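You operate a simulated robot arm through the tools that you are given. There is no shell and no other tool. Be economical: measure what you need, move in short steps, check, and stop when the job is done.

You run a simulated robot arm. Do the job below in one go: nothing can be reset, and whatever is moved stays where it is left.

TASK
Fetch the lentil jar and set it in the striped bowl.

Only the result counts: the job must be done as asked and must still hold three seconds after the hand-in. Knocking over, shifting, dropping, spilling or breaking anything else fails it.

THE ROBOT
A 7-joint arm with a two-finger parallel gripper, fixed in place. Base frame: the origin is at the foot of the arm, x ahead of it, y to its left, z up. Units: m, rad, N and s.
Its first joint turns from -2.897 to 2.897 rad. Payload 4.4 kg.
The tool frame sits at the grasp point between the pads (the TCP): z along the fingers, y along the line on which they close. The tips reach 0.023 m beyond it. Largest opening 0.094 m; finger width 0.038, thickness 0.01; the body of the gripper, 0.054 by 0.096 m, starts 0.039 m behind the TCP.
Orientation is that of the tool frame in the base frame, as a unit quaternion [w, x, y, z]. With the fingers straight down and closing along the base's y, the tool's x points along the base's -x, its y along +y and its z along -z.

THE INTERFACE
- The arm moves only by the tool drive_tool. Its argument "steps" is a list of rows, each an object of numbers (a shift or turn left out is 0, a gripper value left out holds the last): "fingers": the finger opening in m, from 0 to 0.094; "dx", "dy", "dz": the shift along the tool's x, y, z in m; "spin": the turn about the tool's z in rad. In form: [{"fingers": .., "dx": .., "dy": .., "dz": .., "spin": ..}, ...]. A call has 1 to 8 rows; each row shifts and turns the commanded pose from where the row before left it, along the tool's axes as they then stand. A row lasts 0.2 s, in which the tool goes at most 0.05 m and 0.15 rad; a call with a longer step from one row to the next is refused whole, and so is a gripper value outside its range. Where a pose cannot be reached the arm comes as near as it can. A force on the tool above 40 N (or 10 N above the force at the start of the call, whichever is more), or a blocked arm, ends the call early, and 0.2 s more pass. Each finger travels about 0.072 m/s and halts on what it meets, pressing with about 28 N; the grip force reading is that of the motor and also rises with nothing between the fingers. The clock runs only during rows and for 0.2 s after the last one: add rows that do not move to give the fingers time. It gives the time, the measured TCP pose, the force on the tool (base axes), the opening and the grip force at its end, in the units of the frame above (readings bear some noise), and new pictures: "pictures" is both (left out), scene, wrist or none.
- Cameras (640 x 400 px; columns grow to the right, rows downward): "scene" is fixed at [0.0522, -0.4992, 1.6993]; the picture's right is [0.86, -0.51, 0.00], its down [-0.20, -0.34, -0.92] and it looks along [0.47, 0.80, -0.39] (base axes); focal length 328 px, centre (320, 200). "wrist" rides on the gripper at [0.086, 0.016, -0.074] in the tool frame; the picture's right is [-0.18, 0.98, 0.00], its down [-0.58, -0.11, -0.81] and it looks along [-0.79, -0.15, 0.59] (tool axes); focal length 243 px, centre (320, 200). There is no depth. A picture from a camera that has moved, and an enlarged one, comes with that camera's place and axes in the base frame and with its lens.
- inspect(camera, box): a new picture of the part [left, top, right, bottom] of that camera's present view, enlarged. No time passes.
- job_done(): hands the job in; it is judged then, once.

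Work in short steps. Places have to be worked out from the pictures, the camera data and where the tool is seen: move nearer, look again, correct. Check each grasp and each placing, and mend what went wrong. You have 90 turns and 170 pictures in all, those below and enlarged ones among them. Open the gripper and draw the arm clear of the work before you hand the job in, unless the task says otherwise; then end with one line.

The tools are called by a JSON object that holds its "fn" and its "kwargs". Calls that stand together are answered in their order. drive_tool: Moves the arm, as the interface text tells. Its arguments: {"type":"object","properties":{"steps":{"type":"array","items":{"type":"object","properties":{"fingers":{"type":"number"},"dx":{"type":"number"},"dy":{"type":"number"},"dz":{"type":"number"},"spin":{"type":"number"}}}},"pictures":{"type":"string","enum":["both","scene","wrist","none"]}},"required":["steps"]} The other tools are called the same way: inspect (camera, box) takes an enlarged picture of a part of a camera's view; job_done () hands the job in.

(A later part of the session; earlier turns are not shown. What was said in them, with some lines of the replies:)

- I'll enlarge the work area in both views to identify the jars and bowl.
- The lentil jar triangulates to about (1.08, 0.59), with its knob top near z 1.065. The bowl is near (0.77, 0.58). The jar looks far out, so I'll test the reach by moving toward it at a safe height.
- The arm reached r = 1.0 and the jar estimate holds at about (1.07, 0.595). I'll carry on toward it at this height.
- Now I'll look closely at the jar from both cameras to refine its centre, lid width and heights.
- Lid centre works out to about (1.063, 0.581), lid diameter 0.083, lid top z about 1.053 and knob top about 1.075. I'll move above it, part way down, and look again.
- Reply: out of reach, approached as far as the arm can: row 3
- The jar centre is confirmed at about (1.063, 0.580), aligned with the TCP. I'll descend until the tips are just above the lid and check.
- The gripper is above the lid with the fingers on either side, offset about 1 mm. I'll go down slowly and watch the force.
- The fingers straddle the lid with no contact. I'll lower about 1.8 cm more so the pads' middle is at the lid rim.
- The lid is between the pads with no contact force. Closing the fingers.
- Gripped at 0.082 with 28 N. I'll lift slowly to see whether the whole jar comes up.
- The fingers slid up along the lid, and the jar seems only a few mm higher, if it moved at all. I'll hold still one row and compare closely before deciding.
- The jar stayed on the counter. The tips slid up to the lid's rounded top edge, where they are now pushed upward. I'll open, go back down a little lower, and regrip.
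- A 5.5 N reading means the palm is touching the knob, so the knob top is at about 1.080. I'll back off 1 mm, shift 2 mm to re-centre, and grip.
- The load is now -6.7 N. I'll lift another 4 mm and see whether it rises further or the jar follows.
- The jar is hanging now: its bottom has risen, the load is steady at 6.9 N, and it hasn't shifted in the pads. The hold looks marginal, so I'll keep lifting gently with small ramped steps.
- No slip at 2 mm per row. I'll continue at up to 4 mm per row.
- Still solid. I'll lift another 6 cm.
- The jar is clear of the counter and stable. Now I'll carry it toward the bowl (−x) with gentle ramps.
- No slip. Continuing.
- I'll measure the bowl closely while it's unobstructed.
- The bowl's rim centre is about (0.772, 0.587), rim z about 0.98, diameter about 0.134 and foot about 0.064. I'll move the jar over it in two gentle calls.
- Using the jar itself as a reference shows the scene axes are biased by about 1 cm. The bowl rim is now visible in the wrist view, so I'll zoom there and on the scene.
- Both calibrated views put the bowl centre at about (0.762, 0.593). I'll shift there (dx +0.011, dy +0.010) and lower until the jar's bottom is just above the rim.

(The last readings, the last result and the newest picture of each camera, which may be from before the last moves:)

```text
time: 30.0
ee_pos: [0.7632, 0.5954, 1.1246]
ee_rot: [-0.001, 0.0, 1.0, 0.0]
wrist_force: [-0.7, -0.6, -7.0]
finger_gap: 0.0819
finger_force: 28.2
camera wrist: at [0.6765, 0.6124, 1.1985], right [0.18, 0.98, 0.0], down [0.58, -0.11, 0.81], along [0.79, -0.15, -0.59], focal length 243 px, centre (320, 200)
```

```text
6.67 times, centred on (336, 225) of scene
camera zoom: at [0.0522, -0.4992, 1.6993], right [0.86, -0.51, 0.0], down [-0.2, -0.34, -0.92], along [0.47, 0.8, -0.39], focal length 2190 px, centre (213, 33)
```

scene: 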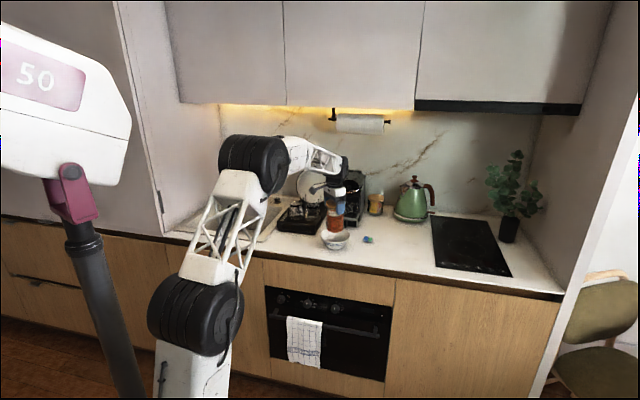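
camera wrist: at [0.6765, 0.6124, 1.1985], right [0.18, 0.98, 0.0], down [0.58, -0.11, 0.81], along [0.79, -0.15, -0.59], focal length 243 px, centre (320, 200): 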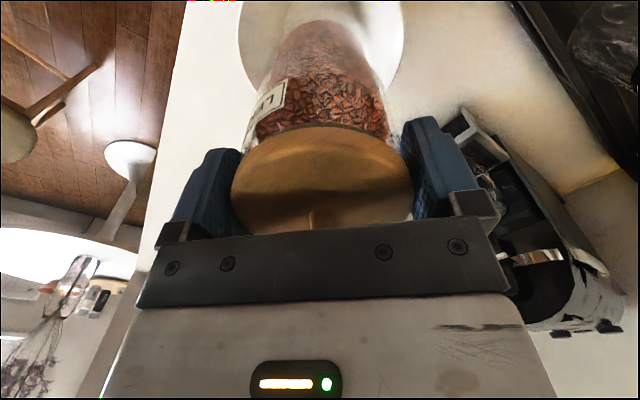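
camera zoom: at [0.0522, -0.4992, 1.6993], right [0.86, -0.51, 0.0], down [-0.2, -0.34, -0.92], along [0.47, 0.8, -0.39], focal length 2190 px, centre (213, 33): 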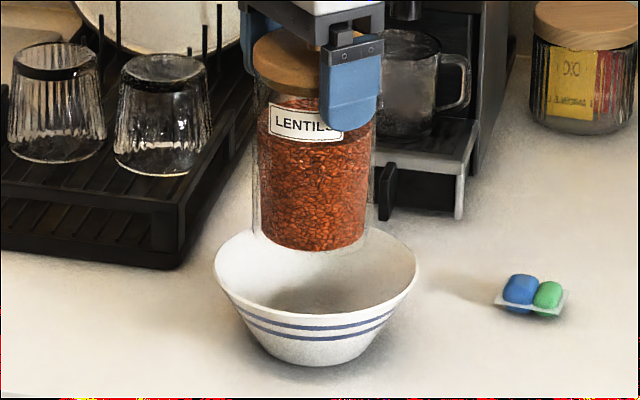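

The jar is nearly centred. Both views suggest a 4 mm shift in −y. I'll apply it and lower into the mouth of the bowl.

{"fn": "drive_tool", "kwargs": {"steps": [{"dy": -0.002}, {"dy": -0.002}, {"dz": 0.004}, {"dz": 0.006}, {"dz": 0.007}, {"dz": 0.007}, {"dz": 0.006}, {"dz": 0.003}], "pictures": "wrist"}}

{"fn": "inspect", "kwargs": {"camera": "wrist", "box": [230, 0, 430, 125]}}

{"fn": "inspect", "kwargs": {"camera": "scene", "box": [312, 195, 360, 255]}}

```text
time: 31.8
ee_pos: [0.7621, 0.5911, 1.0911]
ee_rot: [0.0, 0.0, 1.0, 0.0]
wrist_force: [-0.5, 0.2, -6.2]
finger_gap: 0.0818
finger_force: 27.7
camera wrist: at [0.6764, 0.6079, 1.1655], right [0.18, 0.98, 0.0], down [0.58, -0.11, 0.81], along [0.79, -0.15, -0.59], focal length 243 px, centre (320, 200)
```

wrist: 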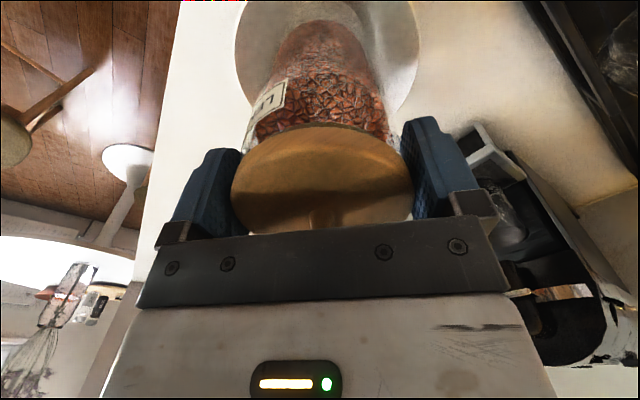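

```text
3.20 times, centred on (330, 62) of wrist
camera zoom: at [0.6764, 0.6079, 1.1655], right [0.18, 0.98, 0.0], down [0.58, -0.11, 0.81], along [0.79, -0.15, -0.59], focal length 776 px, centre (288, 640)
```

zoom: 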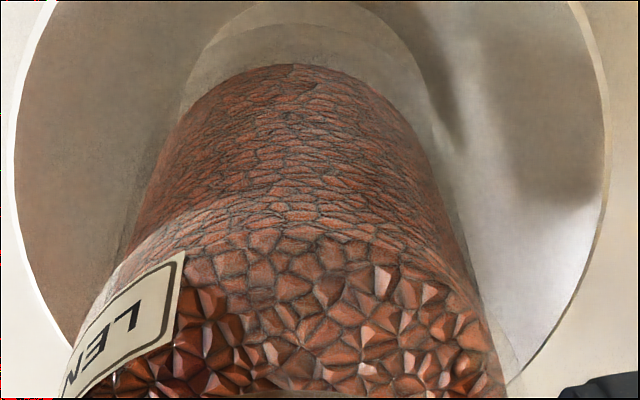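

```text
6.67 times, centred on (336, 225) of scene
camera zoom: at [0.0522, -0.4992, 1.6993], right [0.86, -0.51, 0.0], down [-0.2, -0.34, -0.92], along [0.47, 0.8, -0.39], focal length 2190 px, centre (213, 33)
```

zoom: 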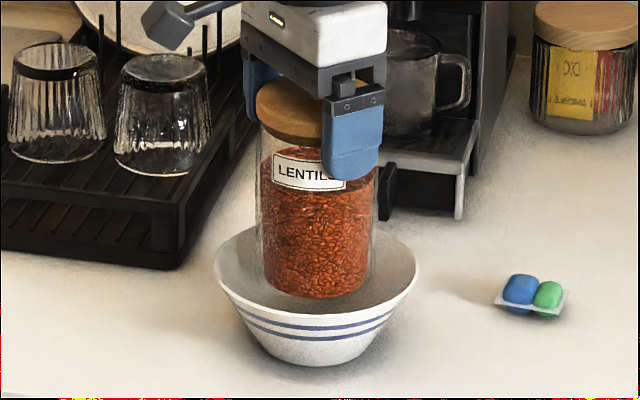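

The jar is centred in both views. I'll lower in small steps and watch for the load to go to zero.

{"fn": "drive_tool", "kwargs": {"steps": [{"dz": 0.002}, {"dz": 0.003}, {"dz": 0.003}, {"dz": 0.003}, {"dz": 0.002}, {"dz": 0.002}, {"dz": 0.001}], "pictures": "none"}}

{"fn": "drive_tool", "kwargs": {"steps": [{"dz": 0.001}, {"dz": 0.001}, {"dz": 0.001}, {"dz": 0.001}, {}], "pictures": "none"}}

```text
time: 33.4
ee_pos: [0.7626, 0.5918, 1.0753]
ee_rot: [0.0, -0.001, 1.0, -0.001]
wrist_force: [0.1, -0.3, -6.1]
finger_gap: 0.0819
finger_force: 27.9
```

```text
time: 34.6
ee_pos: [0.7622, 0.5908, 1.0717]
ee_rot: [0.0, 0.0, 1.0, 0.0]
wrist_force: [-0.3, 0.4, -5.9]
finger_gap: 0.0816
finger_force: 27.9
```

Still hanging free with the bottom near z 0.95. Continuing with 1 mm steps.

{"fn": "drive_tool", "kwargs": {"steps": [{"dz": 0.001}, {"dz": 0.001}, {"dz": 0.001}, {"dz": 0.001}, {"dz": 0.001}, {}], "pictures": "none"}}

{"fn": "drive_tool", "kwargs": {"steps": [{"dz": 0.001}, {"dz": 0.001}, {"dz": 0.001}, {}], "pictures": "none"}}

```text
time: 36.0
ee_pos: [0.7619, 0.5918, 1.067]
ee_rot: [0.0, 0.0, 1.0, 0.0]
wrist_force: [-0.3, -0.1, -6.8]
finger_gap: 0.0819
finger_force: 28.1
```

```text
time: 37.0
ee_pos: [0.7629, 0.5911, 1.0628]
ee_rot: [0.0, 0.0, 1.0, -0.001]
wrist_force: [0.8, 1.6, -3.8]
finger_gap: 0.0817
finger_force: 27.8
```

The load dropped to 3.8 N, so contact has begun. I'll go down 1 mm more and look.

{"fn": "drive_tool", "kwargs": {"steps": [{"dz": 0.001}, {}], "pictures": "wrist"}}

{"fn": "inspect", "kwargs": {"camera": "scene", "box": [312, 195, 360, 255]}}

{"fn": "inspect", "kwargs": {"camera": "wrist", "box": [220, 0, 440, 135]}}

```text
time: 37.6
ee_pos: [0.763, 0.5904, 1.063]
ee_rot: [0.001, 0.0, 1.0, 0.0]
wrist_force: [1.0, 2.6, -3.8]
finger_gap: 0.0816
finger_force: 28.4
camera wrist: at [0.6763, 0.608, 1.1362], right [0.18, 0.98, 0.0], down [0.58, -0.11, 0.81], along [0.79, -0.15, -0.59], focal length 243 px, centre (320, 200)
```

wrist: 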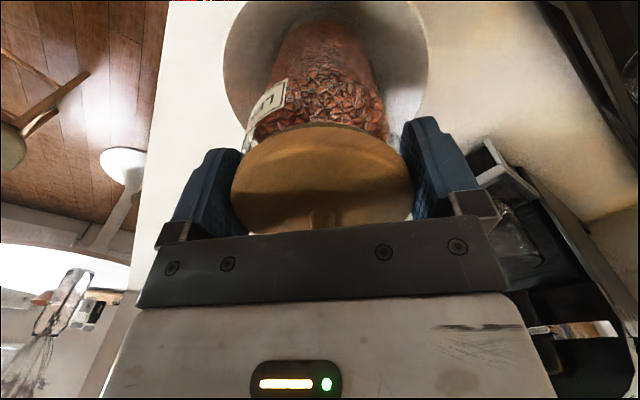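

```text
6.67 times, centred on (336, 225) of scene
camera zoom: at [0.0522, -0.4992, 1.6993], right [0.86, -0.51, 0.0], down [-0.2, -0.34, -0.92], along [0.47, 0.8, -0.39], focal length 2190 px, centre (213, 33)
```

zoom: 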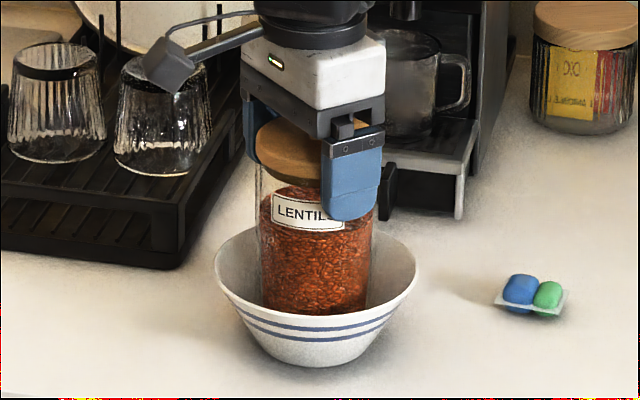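

```text
2.91 times, centred on (330, 68) of wrist
camera zoom: at [0.6763, 0.608, 1.1362], right [0.18, 0.98, 0.0], down [0.58, -0.11, 0.81], along [0.79, -0.15, -0.59], focal length 706 px, centre (291, 586)
```

zoom: 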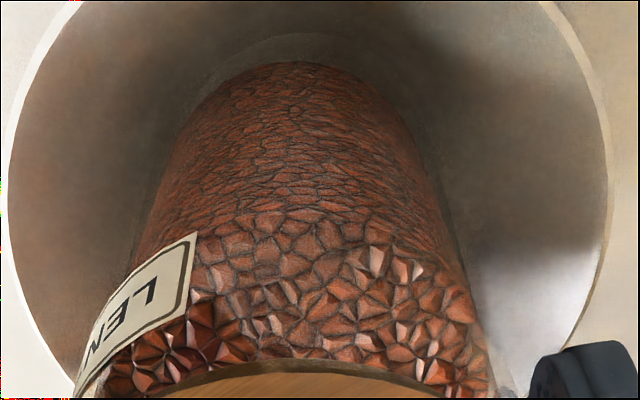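

The side force (+1.0, +2.6 N) means the jar's bottom edge is touching the bowl wall on its −y side. I'll shift +y 2 mm and +x 1 mm, then check.

{"fn": "drive_tool", "kwargs": {"steps": [{"dy": 0.001, "dx": -0.0005}, {"dy": 0.001, "dx": -0.0005}, {}], "pictures": "none"}}

```text
time: 38.4
ee_pos: [0.7626, 0.5929, 1.0615]
ee_rot: [0.0, 0.0, 1.0, 0.0]
wrist_force: [-0.6, -0.5, -5.8]
finger_gap: 0.0818
finger_force: 27.8
```

The side force is gone and the load is back to 5.8 N. Lowering again.

{"fn": "drive_tool", "kwargs": {"steps": [{"dz": 0.001}, {"dz": 0.001}, {}], "pictures": "none"}}

```text
time: 39.2
ee_pos: [0.7635, 0.593, 1.06]
ee_rot: [0.0, 0.001, 1.0, 0.0]
wrist_force: [-0.2, 0.3, -6.4]
finger_gap: 0.0818
finger_force: 27.9
```

{"fn": "drive_tool", "kwargs": {"steps": [{"dz": 0.001}, {"dz": 0.001}, {}], "pictures": "none"}}

```text
time: 40.0
ee_pos: [0.7638, 0.593, 1.0573]
ee_rot: [0.0, -0.001, 1.0, -0.001]
wrist_force: [2.4, 1.0, -3.2]
finger_gap: 0.0815
finger_force: 28.1
```

Contact again, now mainly +x (2.4 N). I'll shift +x 2 mm and +y 0.5 mm.

{"fn": "drive_tool", "kwargs": {"steps": [{"dx": -0.001, "dy": 0.0005}, {"dx": -0.001}, {}], "pictures": "none"}}

{"fn": "drive_tool", "kwargs": {"steps": [{"dz": 0.001}, {}], "pictures": "none"}}

```text
time: 40.8
ee_pos: [0.7652, 0.594, 1.0582]
ee_rot: [-0.001, 0.0, 1.0, 0.0]
wrist_force: [-0.8, 0.3, -7.0]
finger_gap: 0.0815
finger_force: 27.9
```

```text
time: 41.4
ee_pos: [0.7661, 0.5938, 1.057]
ee_rot: [0.0, 0.0, 1.0, -0.001]
wrist_force: [-2.4, -0.9, -4.0]
finger_gap: 0.0818
finger_force: 28.0
```

Now there is light contact on the opposite side, so the jar is within 1 mm of centre. I'll shift back 1 mm and lower.

{"fn": "drive_tool", "kwargs": {"steps": [{"dx": 0.001, "dy": -0.0003}, {}, {"dz": 0.001}, {}], "pictures": "none"}}

```text
time: 42.4
ee_pos: [0.7648, 0.5936, 1.0571]
ee_rot: [0.001, 0.0, 1.0, 0.0]
wrist_force: [-1.2, -0.2, 3.2]
finger_gap: 0.0818
finger_force: 28.1
```

The load is now fully carried by the bowl (+3 N). A quick look before releasing.

{"fn": "inspect", "kwargs": {"camera": "scene", "box": [312, 195, 360, 255]}}

{"fn": "inspect", "kwargs": {"camera": "wrist", "box": [160, 0, 500, 240]}}

```text
6.67 times, centred on (336, 225) of scene
camera zoom: at [0.0522, -0.4992, 1.6993], right [0.86, -0.51, 0.0], down [-0.2, -0.34, -0.92], along [0.47, 0.8, -0.39], focal length 2190 px, centre (213, 33)
```

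zoom: 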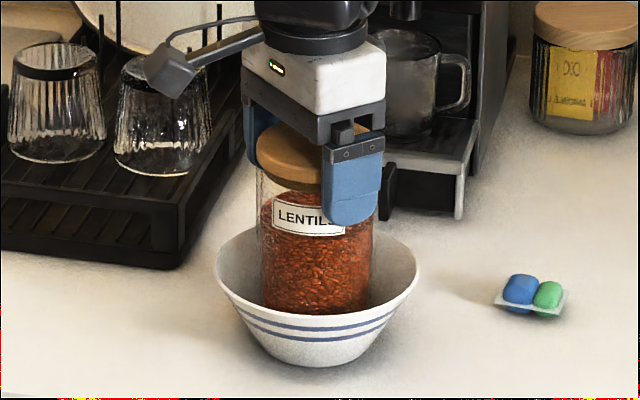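

```text
1.67 times, centred on (330, 120) of wrist
camera zoom: at [0.6782, 0.6101, 1.1312], right [0.18, 0.98, 0.0], down [0.58, -0.11, 0.81], along [0.79, -0.15, -0.59], focal length 404 px, centre (303, 333)
```

zoom: 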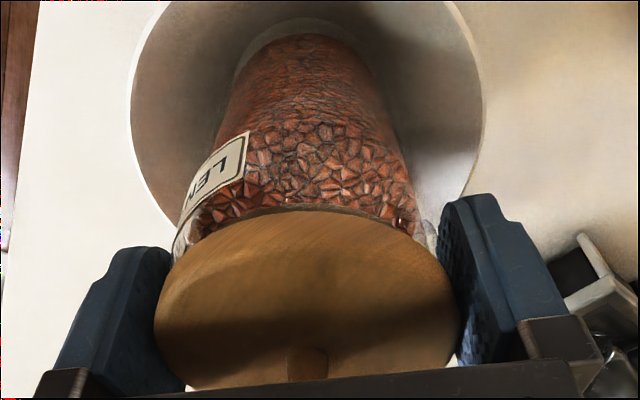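

The jar is upright and centred, and the bowl hasn't moved. Opening gently.

{"fn": "drive_tool", "kwargs": {"steps": [{"fingers": 0.083}, {"fingers": 0.086}, {"fingers": 0.09}, {"fingers": 0.094}, {}, {}], "pictures": "wrist"}}

{"fn": "inspect", "kwargs": {"camera": "scene", "box": [312, 195, 360, 255]}}

```text
time: 43.8
ee_pos: [0.764, 0.5929, 1.0572]
ee_rot: [-0.001, 0.0, 1.0, 0.0]
wrist_force: [-0.1, 0.9, 3.1]
finger_gap: 0.0939
finger_force: 0.0
camera wrist: at [0.6783, 0.61, 1.1307], right [0.18, 0.98, 0.0], down [0.58, -0.11, 0.81], along [0.79, -0.15, -0.59], focal length 243 px, centre (320, 200)
```

wrist: 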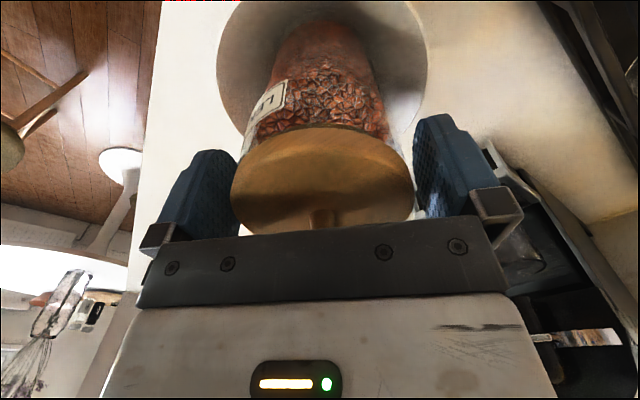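

```text
6.67 times, centred on (336, 225) of scene
camera zoom: at [0.0522, -0.4992, 1.6993], right [0.86, -0.51, 0.0], down [-0.2, -0.34, -0.92], along [0.47, 0.8, -0.39], focal length 2190 px, centre (213, 33)
```

zoom: 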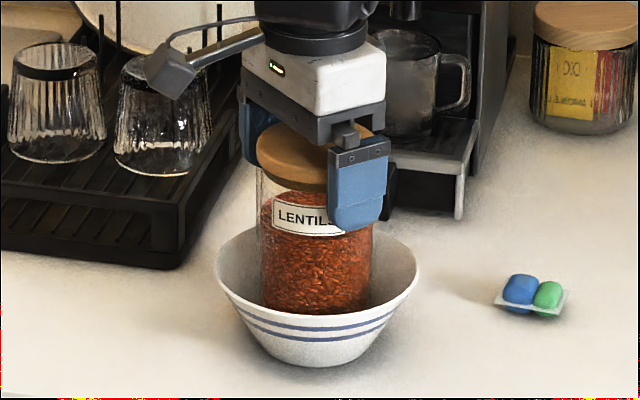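

Released, and the jar stands stable. The remaining 3 N is the palm touching the knob. Raising straight up.

{"fn": "drive_tool", "kwargs": {"steps": [{"dz": -0.003}, {"dz": -0.008}, {"dz": -0.015}, {"dz": -0.025}, {"dz": -0.035}, {"dz": -0.035}, {"dz": -0.03}], "pictures": "wrist"}}

{"fn": "inspect", "kwargs": {"camera": "scene", "box": [290, 165, 410, 260]}}

```text
time: 45.4
ee_pos: [0.766, 0.5949, 1.209]
ee_rot: [0.0, 0.0, 1.0, -0.001]
wrist_force: [0.1, -0.5, -0.5]
finger_gap: 0.0941
finger_force: 0.1
camera wrist: at [0.6784, 0.611, 1.2823], right [0.18, 0.98, 0.0], down [0.58, -0.11, 0.81], along [0.79, -0.15, -0.59], focal length 243 px, centre (320, 200)
```

wrist: 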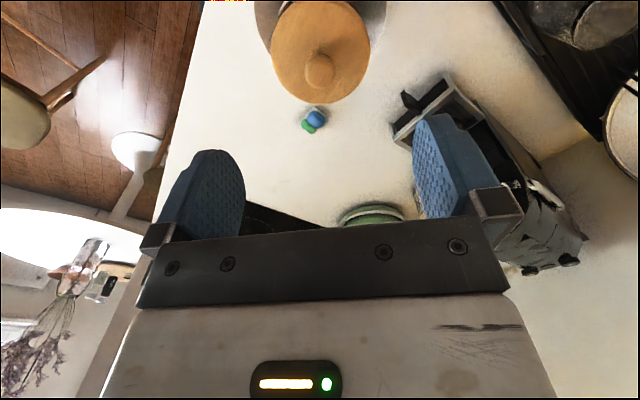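

```text
4.21 times, centred on (350, 212) of scene
camera zoom: at [0.0522, -0.4992, 1.6993], right [0.86, -0.51, 0.0], down [-0.2, -0.34, -0.92], along [0.47, 0.8, -0.39], focal length 1383 px, centre (194, 147)
```

zoom: 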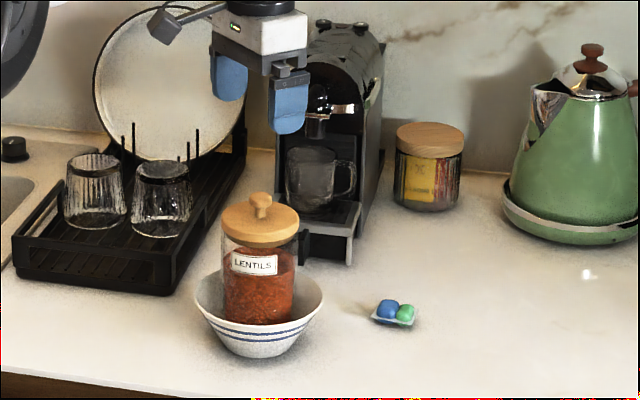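

The jar stands upright in the bowl and nothing else has moved. I'll draw the arm back clear and check once more.

{"fn": "drive_tool", "kwargs": {"steps": [{"dz": -0.04}, {"dz": -0.03}, {"dy": -0.04}, {"dy": -0.04}, {"dy": -0.04}, {"dy": -0.04}, {"dy": -0.03}, {}], "pictures": "none"}}

{"fn": "inspect", "kwargs": {"camera": "scene", "box": [270, 150, 450, 262]}}

```text
time: 47.2
ee_pos: [0.7649, 0.4033, 1.2783]
ee_rot: [0.0, 0.0, 1.0, 0.0]
wrist_force: [0.2, -0.1, -0.2]
finger_gap: 0.0941
finger_force: 0.1
```

```text
3.56 times, centred on (360, 206) of scene
camera zoom: at [0.0522, -0.4992, 1.6993], right [0.86, -0.51, 0.0], down [-0.2, -0.34, -0.92], along [0.47, 0.8, -0.39], focal length 1168 px, centre (178, 179)
```

zoom: 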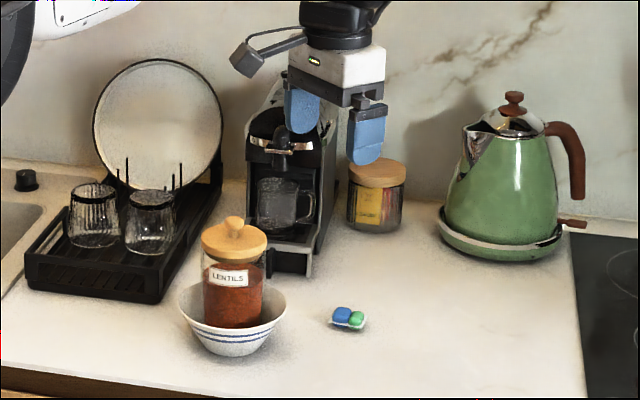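

The jar is stable in the bowl, everything else is where it was, and the arm is clear. Handing in.

{"fn": "job_done", "kwargs": {}}

```text
The job is handed in.
```

The lentil jar is standing upright in the striped bowl, nothing else was moved, and the arm is clear with the gripper open.
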